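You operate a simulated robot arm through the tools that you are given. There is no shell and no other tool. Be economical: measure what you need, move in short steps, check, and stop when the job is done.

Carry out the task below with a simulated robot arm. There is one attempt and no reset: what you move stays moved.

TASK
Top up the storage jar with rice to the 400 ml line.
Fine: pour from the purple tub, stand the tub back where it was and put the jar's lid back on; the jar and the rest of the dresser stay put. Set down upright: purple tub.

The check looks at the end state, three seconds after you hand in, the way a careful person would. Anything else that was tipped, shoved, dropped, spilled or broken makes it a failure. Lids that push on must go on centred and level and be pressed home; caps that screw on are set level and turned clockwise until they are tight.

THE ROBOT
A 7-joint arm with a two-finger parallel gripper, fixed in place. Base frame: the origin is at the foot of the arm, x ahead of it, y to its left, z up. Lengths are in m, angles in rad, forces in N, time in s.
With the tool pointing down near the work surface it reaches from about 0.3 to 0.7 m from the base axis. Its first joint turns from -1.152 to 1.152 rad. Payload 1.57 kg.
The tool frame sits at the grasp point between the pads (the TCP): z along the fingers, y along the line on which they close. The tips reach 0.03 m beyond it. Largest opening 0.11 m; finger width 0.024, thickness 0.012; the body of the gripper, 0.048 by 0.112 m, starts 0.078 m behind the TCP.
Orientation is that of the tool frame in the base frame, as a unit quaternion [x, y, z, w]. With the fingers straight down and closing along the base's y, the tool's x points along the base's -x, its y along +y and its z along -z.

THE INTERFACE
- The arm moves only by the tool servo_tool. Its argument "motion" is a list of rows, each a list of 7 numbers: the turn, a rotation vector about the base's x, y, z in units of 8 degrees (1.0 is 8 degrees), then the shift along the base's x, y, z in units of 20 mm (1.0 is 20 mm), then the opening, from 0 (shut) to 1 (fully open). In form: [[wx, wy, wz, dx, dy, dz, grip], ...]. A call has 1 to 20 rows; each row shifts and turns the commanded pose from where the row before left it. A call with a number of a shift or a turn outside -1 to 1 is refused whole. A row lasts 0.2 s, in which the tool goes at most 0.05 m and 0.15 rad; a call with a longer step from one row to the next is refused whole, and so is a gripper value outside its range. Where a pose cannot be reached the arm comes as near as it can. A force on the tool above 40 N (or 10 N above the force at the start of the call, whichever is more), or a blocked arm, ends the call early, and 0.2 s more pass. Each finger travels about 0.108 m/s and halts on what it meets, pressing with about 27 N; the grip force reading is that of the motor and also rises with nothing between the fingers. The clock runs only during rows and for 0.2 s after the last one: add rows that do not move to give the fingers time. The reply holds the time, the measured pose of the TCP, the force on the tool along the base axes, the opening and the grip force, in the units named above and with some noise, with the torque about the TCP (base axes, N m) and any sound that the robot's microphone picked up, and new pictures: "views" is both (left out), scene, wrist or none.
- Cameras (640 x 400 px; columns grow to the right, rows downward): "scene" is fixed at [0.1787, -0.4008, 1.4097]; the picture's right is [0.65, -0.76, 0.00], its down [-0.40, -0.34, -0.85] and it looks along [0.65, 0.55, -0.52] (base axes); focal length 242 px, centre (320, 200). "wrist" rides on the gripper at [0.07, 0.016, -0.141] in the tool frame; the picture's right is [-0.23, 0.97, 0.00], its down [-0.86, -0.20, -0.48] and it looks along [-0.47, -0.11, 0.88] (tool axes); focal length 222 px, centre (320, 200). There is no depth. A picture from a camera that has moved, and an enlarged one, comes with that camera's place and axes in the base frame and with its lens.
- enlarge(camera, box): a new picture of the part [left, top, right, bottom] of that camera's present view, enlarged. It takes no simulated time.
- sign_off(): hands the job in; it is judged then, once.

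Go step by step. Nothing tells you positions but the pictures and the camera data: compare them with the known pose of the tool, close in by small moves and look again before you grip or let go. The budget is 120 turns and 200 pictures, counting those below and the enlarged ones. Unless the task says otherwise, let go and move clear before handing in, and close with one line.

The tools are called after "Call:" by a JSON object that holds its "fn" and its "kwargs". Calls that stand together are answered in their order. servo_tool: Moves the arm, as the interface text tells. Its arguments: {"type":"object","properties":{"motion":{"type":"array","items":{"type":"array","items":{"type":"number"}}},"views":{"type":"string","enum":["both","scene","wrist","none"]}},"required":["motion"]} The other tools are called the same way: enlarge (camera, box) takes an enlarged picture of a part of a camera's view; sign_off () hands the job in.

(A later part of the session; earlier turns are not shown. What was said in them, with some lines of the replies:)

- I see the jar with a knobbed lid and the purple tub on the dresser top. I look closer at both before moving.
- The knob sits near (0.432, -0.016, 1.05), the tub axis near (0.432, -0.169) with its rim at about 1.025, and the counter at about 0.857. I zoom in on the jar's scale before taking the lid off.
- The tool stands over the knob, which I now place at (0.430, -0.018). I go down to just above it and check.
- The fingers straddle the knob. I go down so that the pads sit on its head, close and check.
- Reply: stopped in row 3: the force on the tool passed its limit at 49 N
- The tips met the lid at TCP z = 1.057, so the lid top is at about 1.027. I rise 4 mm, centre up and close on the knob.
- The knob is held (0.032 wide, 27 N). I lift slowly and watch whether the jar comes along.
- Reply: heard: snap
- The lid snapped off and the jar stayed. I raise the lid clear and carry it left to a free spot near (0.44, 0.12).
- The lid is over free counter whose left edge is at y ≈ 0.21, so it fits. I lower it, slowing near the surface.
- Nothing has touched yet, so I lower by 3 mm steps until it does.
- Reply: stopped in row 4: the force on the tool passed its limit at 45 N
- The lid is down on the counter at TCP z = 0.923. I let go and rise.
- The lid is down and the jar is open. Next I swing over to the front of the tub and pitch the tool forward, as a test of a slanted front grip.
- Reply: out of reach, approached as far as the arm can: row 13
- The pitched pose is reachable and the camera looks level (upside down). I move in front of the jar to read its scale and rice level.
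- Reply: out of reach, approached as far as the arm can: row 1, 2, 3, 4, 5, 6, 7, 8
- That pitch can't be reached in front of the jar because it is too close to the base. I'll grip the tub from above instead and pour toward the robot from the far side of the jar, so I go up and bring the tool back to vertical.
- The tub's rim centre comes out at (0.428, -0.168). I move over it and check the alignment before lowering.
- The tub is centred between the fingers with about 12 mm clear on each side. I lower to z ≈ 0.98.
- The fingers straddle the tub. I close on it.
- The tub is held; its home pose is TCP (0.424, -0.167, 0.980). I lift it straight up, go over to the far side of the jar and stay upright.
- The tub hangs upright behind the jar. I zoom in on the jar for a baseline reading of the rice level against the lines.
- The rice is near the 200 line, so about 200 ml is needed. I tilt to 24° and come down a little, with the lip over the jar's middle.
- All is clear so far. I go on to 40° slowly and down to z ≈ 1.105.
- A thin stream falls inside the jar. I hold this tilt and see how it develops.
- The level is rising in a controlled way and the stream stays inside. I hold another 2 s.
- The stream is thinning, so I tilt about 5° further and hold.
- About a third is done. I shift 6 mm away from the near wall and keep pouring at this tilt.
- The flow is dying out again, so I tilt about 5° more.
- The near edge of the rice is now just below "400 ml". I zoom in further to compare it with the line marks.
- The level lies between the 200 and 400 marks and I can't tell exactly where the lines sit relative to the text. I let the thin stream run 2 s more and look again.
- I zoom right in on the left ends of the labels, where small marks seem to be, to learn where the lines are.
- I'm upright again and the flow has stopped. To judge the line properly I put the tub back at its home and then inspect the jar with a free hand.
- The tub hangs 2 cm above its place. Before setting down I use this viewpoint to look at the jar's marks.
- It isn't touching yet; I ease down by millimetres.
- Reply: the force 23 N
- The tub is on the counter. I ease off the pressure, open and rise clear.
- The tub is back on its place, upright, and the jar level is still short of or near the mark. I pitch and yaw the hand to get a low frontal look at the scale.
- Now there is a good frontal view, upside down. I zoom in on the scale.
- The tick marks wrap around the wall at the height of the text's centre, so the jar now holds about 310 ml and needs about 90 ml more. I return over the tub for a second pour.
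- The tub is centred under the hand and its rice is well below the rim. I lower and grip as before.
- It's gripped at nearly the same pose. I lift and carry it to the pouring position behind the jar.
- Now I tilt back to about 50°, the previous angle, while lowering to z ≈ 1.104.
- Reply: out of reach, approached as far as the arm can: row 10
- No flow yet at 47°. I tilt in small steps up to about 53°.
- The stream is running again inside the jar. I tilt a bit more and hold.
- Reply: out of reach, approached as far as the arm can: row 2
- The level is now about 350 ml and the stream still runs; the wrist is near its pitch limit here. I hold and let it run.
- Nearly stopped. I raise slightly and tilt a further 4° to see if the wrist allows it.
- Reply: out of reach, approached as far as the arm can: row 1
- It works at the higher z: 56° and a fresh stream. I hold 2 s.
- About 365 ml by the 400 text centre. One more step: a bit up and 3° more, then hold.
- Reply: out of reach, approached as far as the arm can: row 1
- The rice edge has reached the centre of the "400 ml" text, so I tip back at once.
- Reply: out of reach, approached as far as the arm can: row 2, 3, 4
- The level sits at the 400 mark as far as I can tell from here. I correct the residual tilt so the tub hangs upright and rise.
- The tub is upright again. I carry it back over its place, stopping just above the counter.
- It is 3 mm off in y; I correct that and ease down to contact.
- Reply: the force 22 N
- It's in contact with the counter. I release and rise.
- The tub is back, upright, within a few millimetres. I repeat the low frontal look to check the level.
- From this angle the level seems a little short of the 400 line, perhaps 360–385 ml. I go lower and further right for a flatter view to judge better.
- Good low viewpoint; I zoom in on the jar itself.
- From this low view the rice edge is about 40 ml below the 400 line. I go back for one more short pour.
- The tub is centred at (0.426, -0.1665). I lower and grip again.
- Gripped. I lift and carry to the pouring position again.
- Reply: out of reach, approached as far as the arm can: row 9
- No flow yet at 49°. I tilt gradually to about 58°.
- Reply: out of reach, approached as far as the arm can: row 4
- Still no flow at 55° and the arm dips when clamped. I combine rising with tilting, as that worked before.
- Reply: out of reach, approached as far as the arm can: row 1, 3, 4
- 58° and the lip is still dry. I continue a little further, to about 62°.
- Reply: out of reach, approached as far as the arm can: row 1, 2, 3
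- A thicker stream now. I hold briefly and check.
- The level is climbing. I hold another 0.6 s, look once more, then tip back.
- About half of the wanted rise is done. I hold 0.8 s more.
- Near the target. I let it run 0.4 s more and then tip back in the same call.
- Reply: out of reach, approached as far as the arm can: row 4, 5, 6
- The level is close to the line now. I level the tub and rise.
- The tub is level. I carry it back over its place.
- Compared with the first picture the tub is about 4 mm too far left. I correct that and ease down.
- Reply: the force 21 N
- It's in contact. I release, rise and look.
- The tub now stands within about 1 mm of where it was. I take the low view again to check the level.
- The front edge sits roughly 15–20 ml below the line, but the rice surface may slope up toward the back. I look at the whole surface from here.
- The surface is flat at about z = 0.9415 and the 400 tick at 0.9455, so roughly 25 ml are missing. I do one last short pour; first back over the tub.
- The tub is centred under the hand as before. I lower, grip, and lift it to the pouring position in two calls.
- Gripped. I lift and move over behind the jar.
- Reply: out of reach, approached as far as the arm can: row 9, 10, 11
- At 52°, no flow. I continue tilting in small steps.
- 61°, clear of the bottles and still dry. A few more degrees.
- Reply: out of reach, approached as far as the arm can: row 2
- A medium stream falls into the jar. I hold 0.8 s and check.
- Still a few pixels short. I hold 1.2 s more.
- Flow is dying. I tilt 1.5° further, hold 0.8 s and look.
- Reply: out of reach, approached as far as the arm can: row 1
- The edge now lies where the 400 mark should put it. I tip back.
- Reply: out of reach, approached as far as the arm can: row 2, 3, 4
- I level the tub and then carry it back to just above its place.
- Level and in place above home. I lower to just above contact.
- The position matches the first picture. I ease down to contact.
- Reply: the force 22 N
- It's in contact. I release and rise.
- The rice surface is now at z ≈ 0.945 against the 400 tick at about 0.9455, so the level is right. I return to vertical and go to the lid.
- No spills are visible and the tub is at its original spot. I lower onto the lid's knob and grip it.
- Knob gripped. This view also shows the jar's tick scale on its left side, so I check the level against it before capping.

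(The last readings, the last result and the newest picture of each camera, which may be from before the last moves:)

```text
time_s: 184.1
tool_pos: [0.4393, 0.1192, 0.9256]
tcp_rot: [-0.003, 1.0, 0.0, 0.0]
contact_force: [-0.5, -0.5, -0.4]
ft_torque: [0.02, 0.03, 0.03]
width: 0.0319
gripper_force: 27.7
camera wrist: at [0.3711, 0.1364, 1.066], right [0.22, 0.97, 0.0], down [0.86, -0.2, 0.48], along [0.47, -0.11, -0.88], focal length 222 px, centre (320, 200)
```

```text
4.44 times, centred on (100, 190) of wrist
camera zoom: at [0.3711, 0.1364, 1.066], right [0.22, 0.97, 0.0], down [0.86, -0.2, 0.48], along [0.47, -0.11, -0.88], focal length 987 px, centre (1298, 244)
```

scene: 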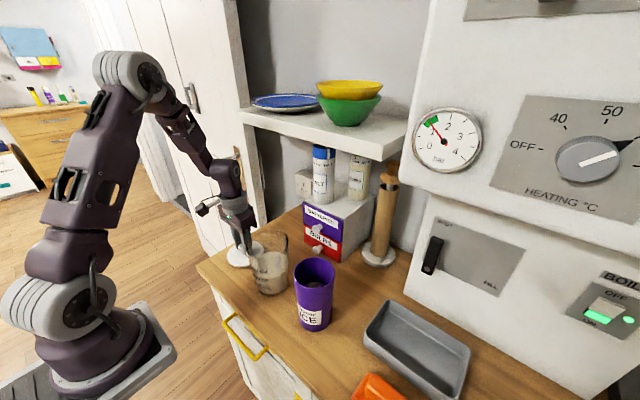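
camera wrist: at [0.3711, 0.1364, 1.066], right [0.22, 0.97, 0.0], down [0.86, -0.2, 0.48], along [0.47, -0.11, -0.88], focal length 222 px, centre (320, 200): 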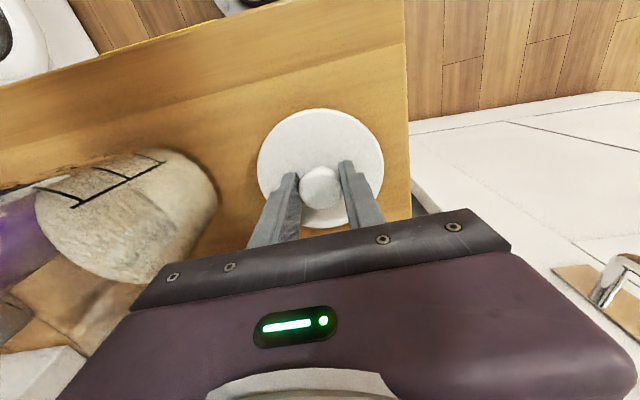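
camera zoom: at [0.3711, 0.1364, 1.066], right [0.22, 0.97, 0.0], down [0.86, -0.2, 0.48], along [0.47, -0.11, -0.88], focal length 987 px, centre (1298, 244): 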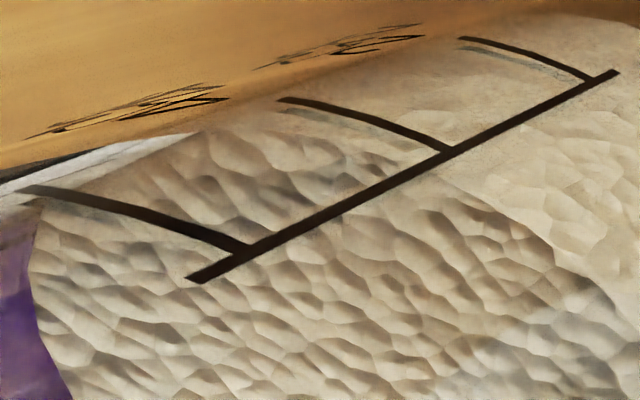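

The rice edge meets the middle (400) tick, so the level is good. I lift the lid and carry it over the jar.

Call:
{"fn": "servo_tool", "kwargs": {"motion": [[0, 0, 0, 0, 0, 0.5, 0], [0, 0, 0, 0, 0, 1, 0], [0, 0, 0, 0, 0, 1, 0], [0, 0, 0, 0, 0, 1, 0], [0, 0, 0, 0, 0, 1, 0], [0, 0, 0, 0, 0, 1, 0], [0, 0, 0, 0, 0, 1, 0], [0, 0, 0, 0, 0, 1, 0], [0, 0, 0, 0, 0, 1, 0], [0, 0, 0, 0, 0, 1, 0], [0, 0, 0, -0.1, -0.9, 0, 0], [0, 0, 0, -0.1, -1, 0, 0], [0, 0, 0, -0.1, -1, 0, 0], [0, 0, 0, -0.1, -1, 0, 0], [0, 0, 0, -0.1, -1, 0, 0], [0, 0, 0, -0.08, -1, 0, 0], [0, 0, 0, 0, -0.8, 0, 0], [0, 0, 0, 0, -0.25, 0, 0], [0, 0, 0, 0, 0, 0, 0]]}}

Call:
{"fn": "enlarge", "kwargs": {"camera": "scene", "box": [220, 170, 320, 300]}}

```text
time_s: 188.1
tool_pos: [0.4288, -0.0188, 1.1164]
tcp_rot: [-0.002, 1.0, 0.0, 0.0]
contact_force: [-0.6, -0.4, -0.5]
ft_torque: [0.02, 0.02, 0.02]
width: 0.0316
gripper_force: 27.0
camera wrist: at [0.3599, -0.0026, 1.2567], right [0.22, 0.97, 0.0], down [0.86, -0.2, 0.48], along [0.47, -0.11, -0.88], focal length 222 px, centre (320, 200)
```

scene: 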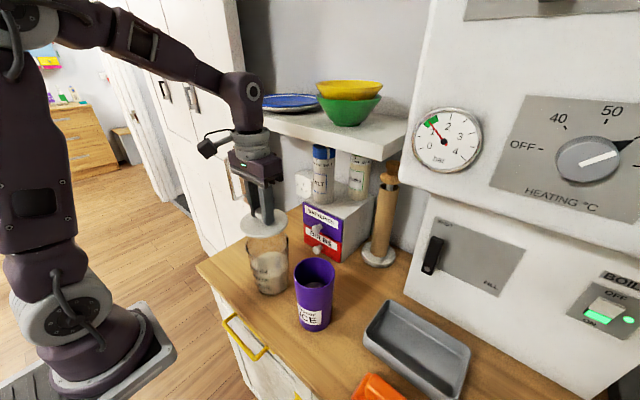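
wrist: 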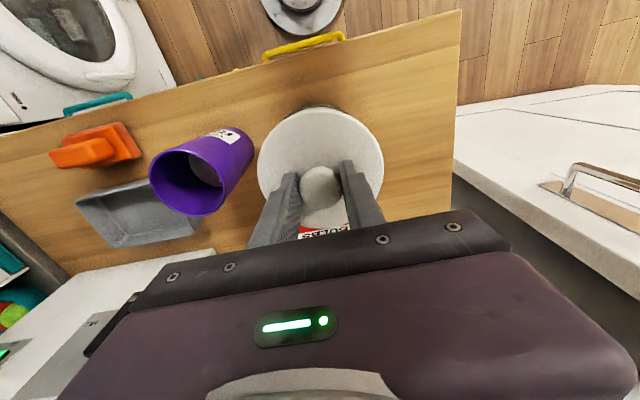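

```text
3.08 times, centred on (270, 235) of scene
camera zoom: at [0.1787, -0.4008, 1.4097], right [0.65, -0.76, 0.0], down [-0.4, -0.34, -0.85], along [0.65, 0.55, -0.52], focal length 745 px, centre (474, 92)
```

zoom: 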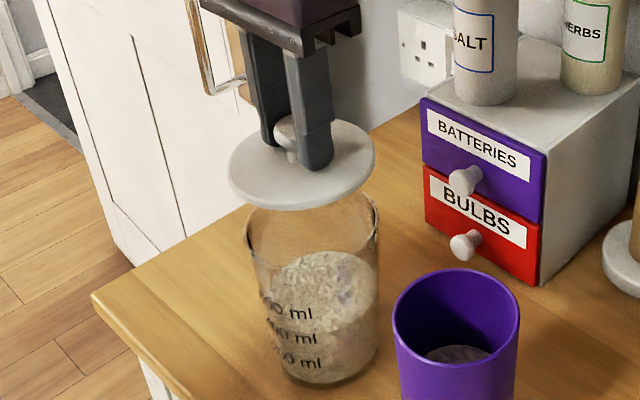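

The lid is above the jar and level. I correct 1 mm and lower to just above the seat.

Call:
{"fn": "servo_tool", "kwargs": {"motion": [[0, 0, 0, -0.06, 0, -0.5, 0], [0, 0, 0, 0, 0, -0.6, 0], [0, 0, 0, 0, 0, -0.5, 0], [0, 0, 0, 0, 0, -0.4, 0], [0, 0, 0, 0, 0, 0, 0]], "views": "none"}}

Call:
{"fn": "enlarge", "kwargs": {"camera": "scene", "box": [230, 195, 310, 300]}}

```text
time_s: 189.3
tool_pos: [0.4274, -0.0177, 1.0772]
tcp_rot: [-0.002, 1.0, 0.0, 0.0]
contact_force: [0.7, -0.4, -0.6]
ft_torque: [0.02, -0.02, 0.01]
width: 0.032
gripper_force: 26.8
```

```text
3.81 times, centred on (270, 248) of scene
camera zoom: at [0.1787, -0.4008, 1.4097], right [0.65, -0.76, 0.0], down [-0.4, -0.34, -0.85], along [0.65, 0.55, -0.52], focal length 923 px, centre (510, 19)
```

zoom: 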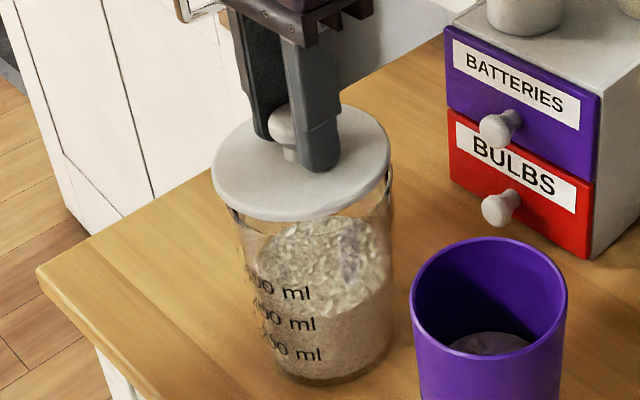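

It is centred and about 15 mm up. I lower slowly until it meets the jar.

Call:
{"fn": "servo_tool", "kwargs": {"motion": [[0, 0, 0, 0, -0.05, -0.2, 0], [0, 0, 0, 0, 0, -0.15, 0], [0, 0, 0, 0, 0, -0.1, 0], [0, 0, 0, 0, 0, -0.1, 0], [0, 0, 0, 0, 0, -0.1, 0], [0, 0, 0, 0, 0, -0.1, 0], [0, 0, 0, 0, 0, 0, 0]], "views": "none"}}

```text
time_s: 190.9
tool_pos: [0.4261, -0.0181, 1.0617]
tcp_rot: [-0.002, 1.0, 0.0, 0.0]
contact_force: [0.9, 0.2, -0.5]
ft_torque: [0.02, -0.03, 0.01]
width: 0.0318
gripper_force: 27.6
```

No contact force yet; I go on in 1–2 mm steps and listen for the snap.

Call:
{"fn": "servo_tool", "kwargs": {"motion": [[0, 0, 0, 0.03, -0.03, -0.07, 0], [0, 0, 0, 0, 0, -0.07, 0], [0, 0, 0, 0, 0, -0.07, 0], [0, 0, 0, 0, 0, -0.07, 0], [0, 0, 0, 0, 0, -0.07, 0], [0, 0, 0, 0, 0, 0, 0]]}}

Call:
{"fn": "enlarge", "kwargs": {"camera": "scene", "box": [230, 195, 310, 300]}}

```text
time_s: 191.9
tool_pos: [0.4277, -0.0197, 1.0576]
tcp_rot: [-0.001, 1.0, 0.0, 0.002]
contact_force: [-3.2, 3.1, 9.1]
ft_torque: [0.02, 0.16, 0.0]
width: 0.0321
gripper_force: 27.0
heard: snap
stopped in row 5: the force on the tool passed its limit at 45 N (the readings are from after the stop); the commanded pose is now the measured one
camera wrist: at [0.3587, -0.004, 1.1975], right [0.22, 0.97, 0.0], down [0.85, -0.2, 0.48], along [0.47, -0.11, -0.88], focal length 222 px, centre (320, 200)
```

scene: 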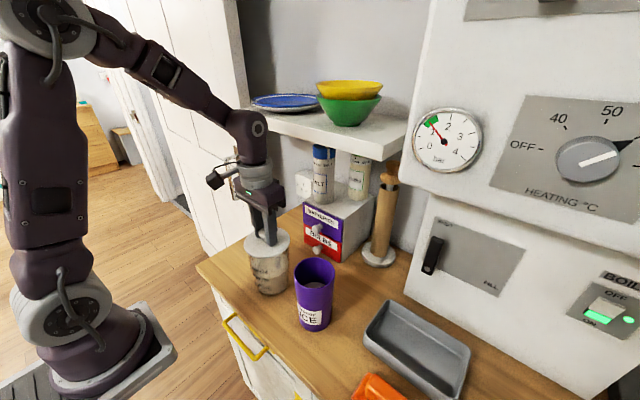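
wrist: 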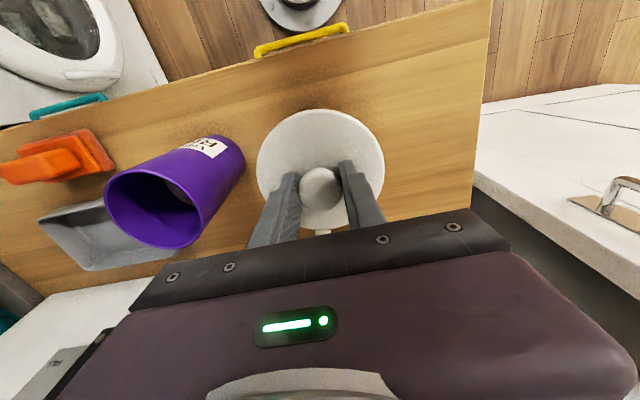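

```text
3.81 times, centred on (270, 248) of scene
camera zoom: at [0.1785, -0.4007, 1.4097], right [0.65, -0.76, 0.0], down [-0.4, -0.34, -0.85], along [0.65, 0.55, -0.52], focal length 923 px, centre (510, 19)
```

zoom: 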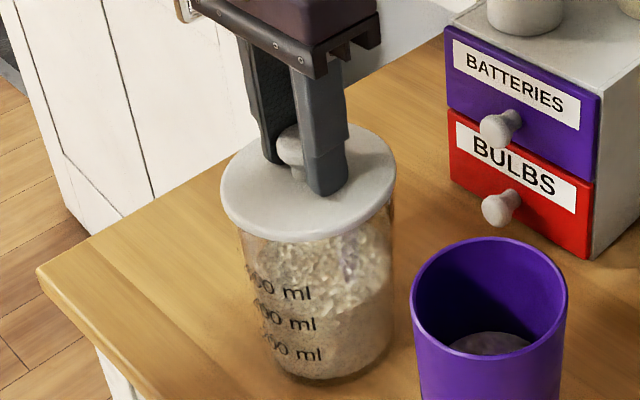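

The lid snapped home. I release the knob and rise clear.

Call:
{"fn": "servo_tool", "kwargs": {"motion": [[0, 0, 0, 0, 0, 0, 0.2], [0, 0, 0, 0, 0, 0, 0.45], [0, 0, 0, 0, 0, 0, 0.6], [0, 0, 0, 0, 0, 0, 0.6], [0, 0, 0, 0, 0, 0.6, 0.6], [0, 0, 0, 0, 0, 1, 0.6], [0, 0, 0, 0, 0, 1, 0.6], [0, 0, 0, 0, 0, 1, 0.6], [0, 0, 0, 0, 0, 1, 0.6], [0, 0, 0, 0, 0, 1, 0.6], [0, 0, 0, 0, 0, 1, 0.6], [0, 0, 0, 0, 1, 0.5, 0.6], [0, 0, 0, 0, 1, 0, 0.6], [0, 0, 0, 0, 1, 0, 0.6], [0, 0, 0, 0, 0, 0, 0.6]]}}

Call:
{"fn": "enlarge", "kwargs": {"camera": "scene", "box": [220, 210, 360, 340]}}

Call:
{"fn": "enlarge", "kwargs": {"camera": "scene", "box": [236, 222, 300, 302]}}

```text
time_s: 195.1
tool_pos: [0.4293, 0.0394, 1.1987]
tcp_rot: [-0.002, 1.0, 0.0, 0.002]
contact_force: [0.4, -0.1, -0.9]
ft_torque: [-0.02, 0.01, 0.02]
width: 0.0659
gripper_force: 0.1
camera wrist: at [0.3601, 0.0567, 1.3398], right [0.22, 0.97, 0.0], down [0.85, -0.2, 0.48], along [0.47, -0.11, -0.88], focal length 222 px, centre (320, 200)
```

scene: 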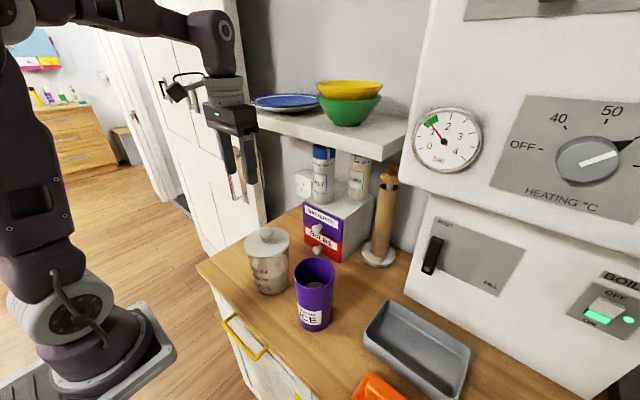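
wrist: 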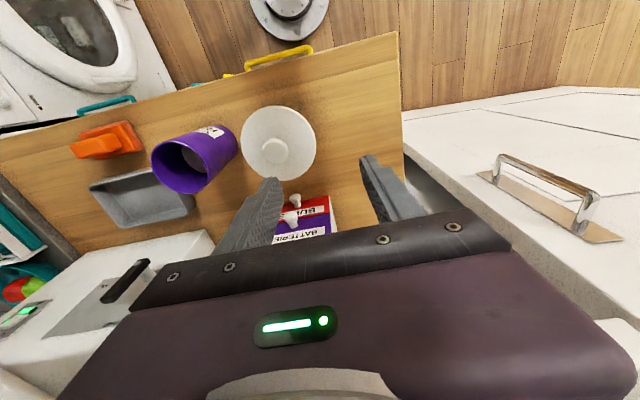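

```text
3.08 times, centred on (290, 275) of scene
camera zoom: at [0.1787, -0.4007, 1.4097], right [0.65, -0.76, 0.0], down [-0.4, -0.34, -0.85], along [0.65, 0.55, -0.52], focal length 745 px, centre (412, -31)
```

zoom: 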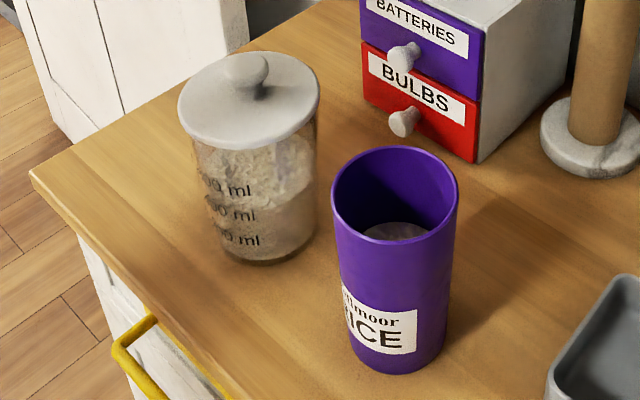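

```text
5.00 times, centred on (268, 262) of scene
camera zoom: at [0.1787, -0.4007, 1.4097], right [0.65, -0.76, 0.0], down [-0.4, -0.34, -0.85], along [0.65, 0.55, -0.52], focal length 1211 px, centre (580, -110)
```

zoom: 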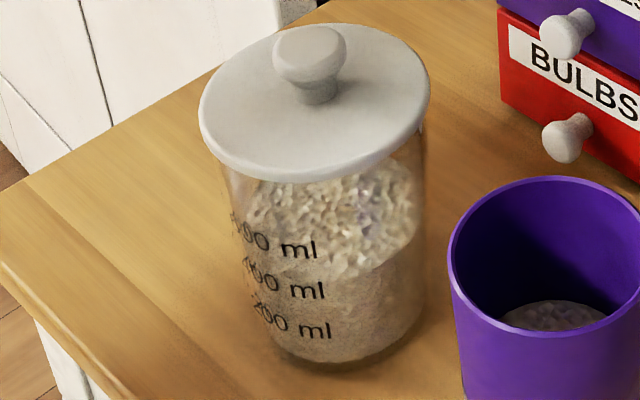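

The lid sits exactly as in the first picture, the tub is upright on its spot, nothing is spilled, and the arm is clear. I hand in.

Call:
{"fn": "sign_off", "kwargs": {}}

```text
The job is handed in.
```

The storage jar now holds rice to about the 400 ml line, judged by eye to within roughly 10–15 ml. Its lid is snapped back on, the purple tub stands upright where it was, and I saw no spills and nothing else moved.
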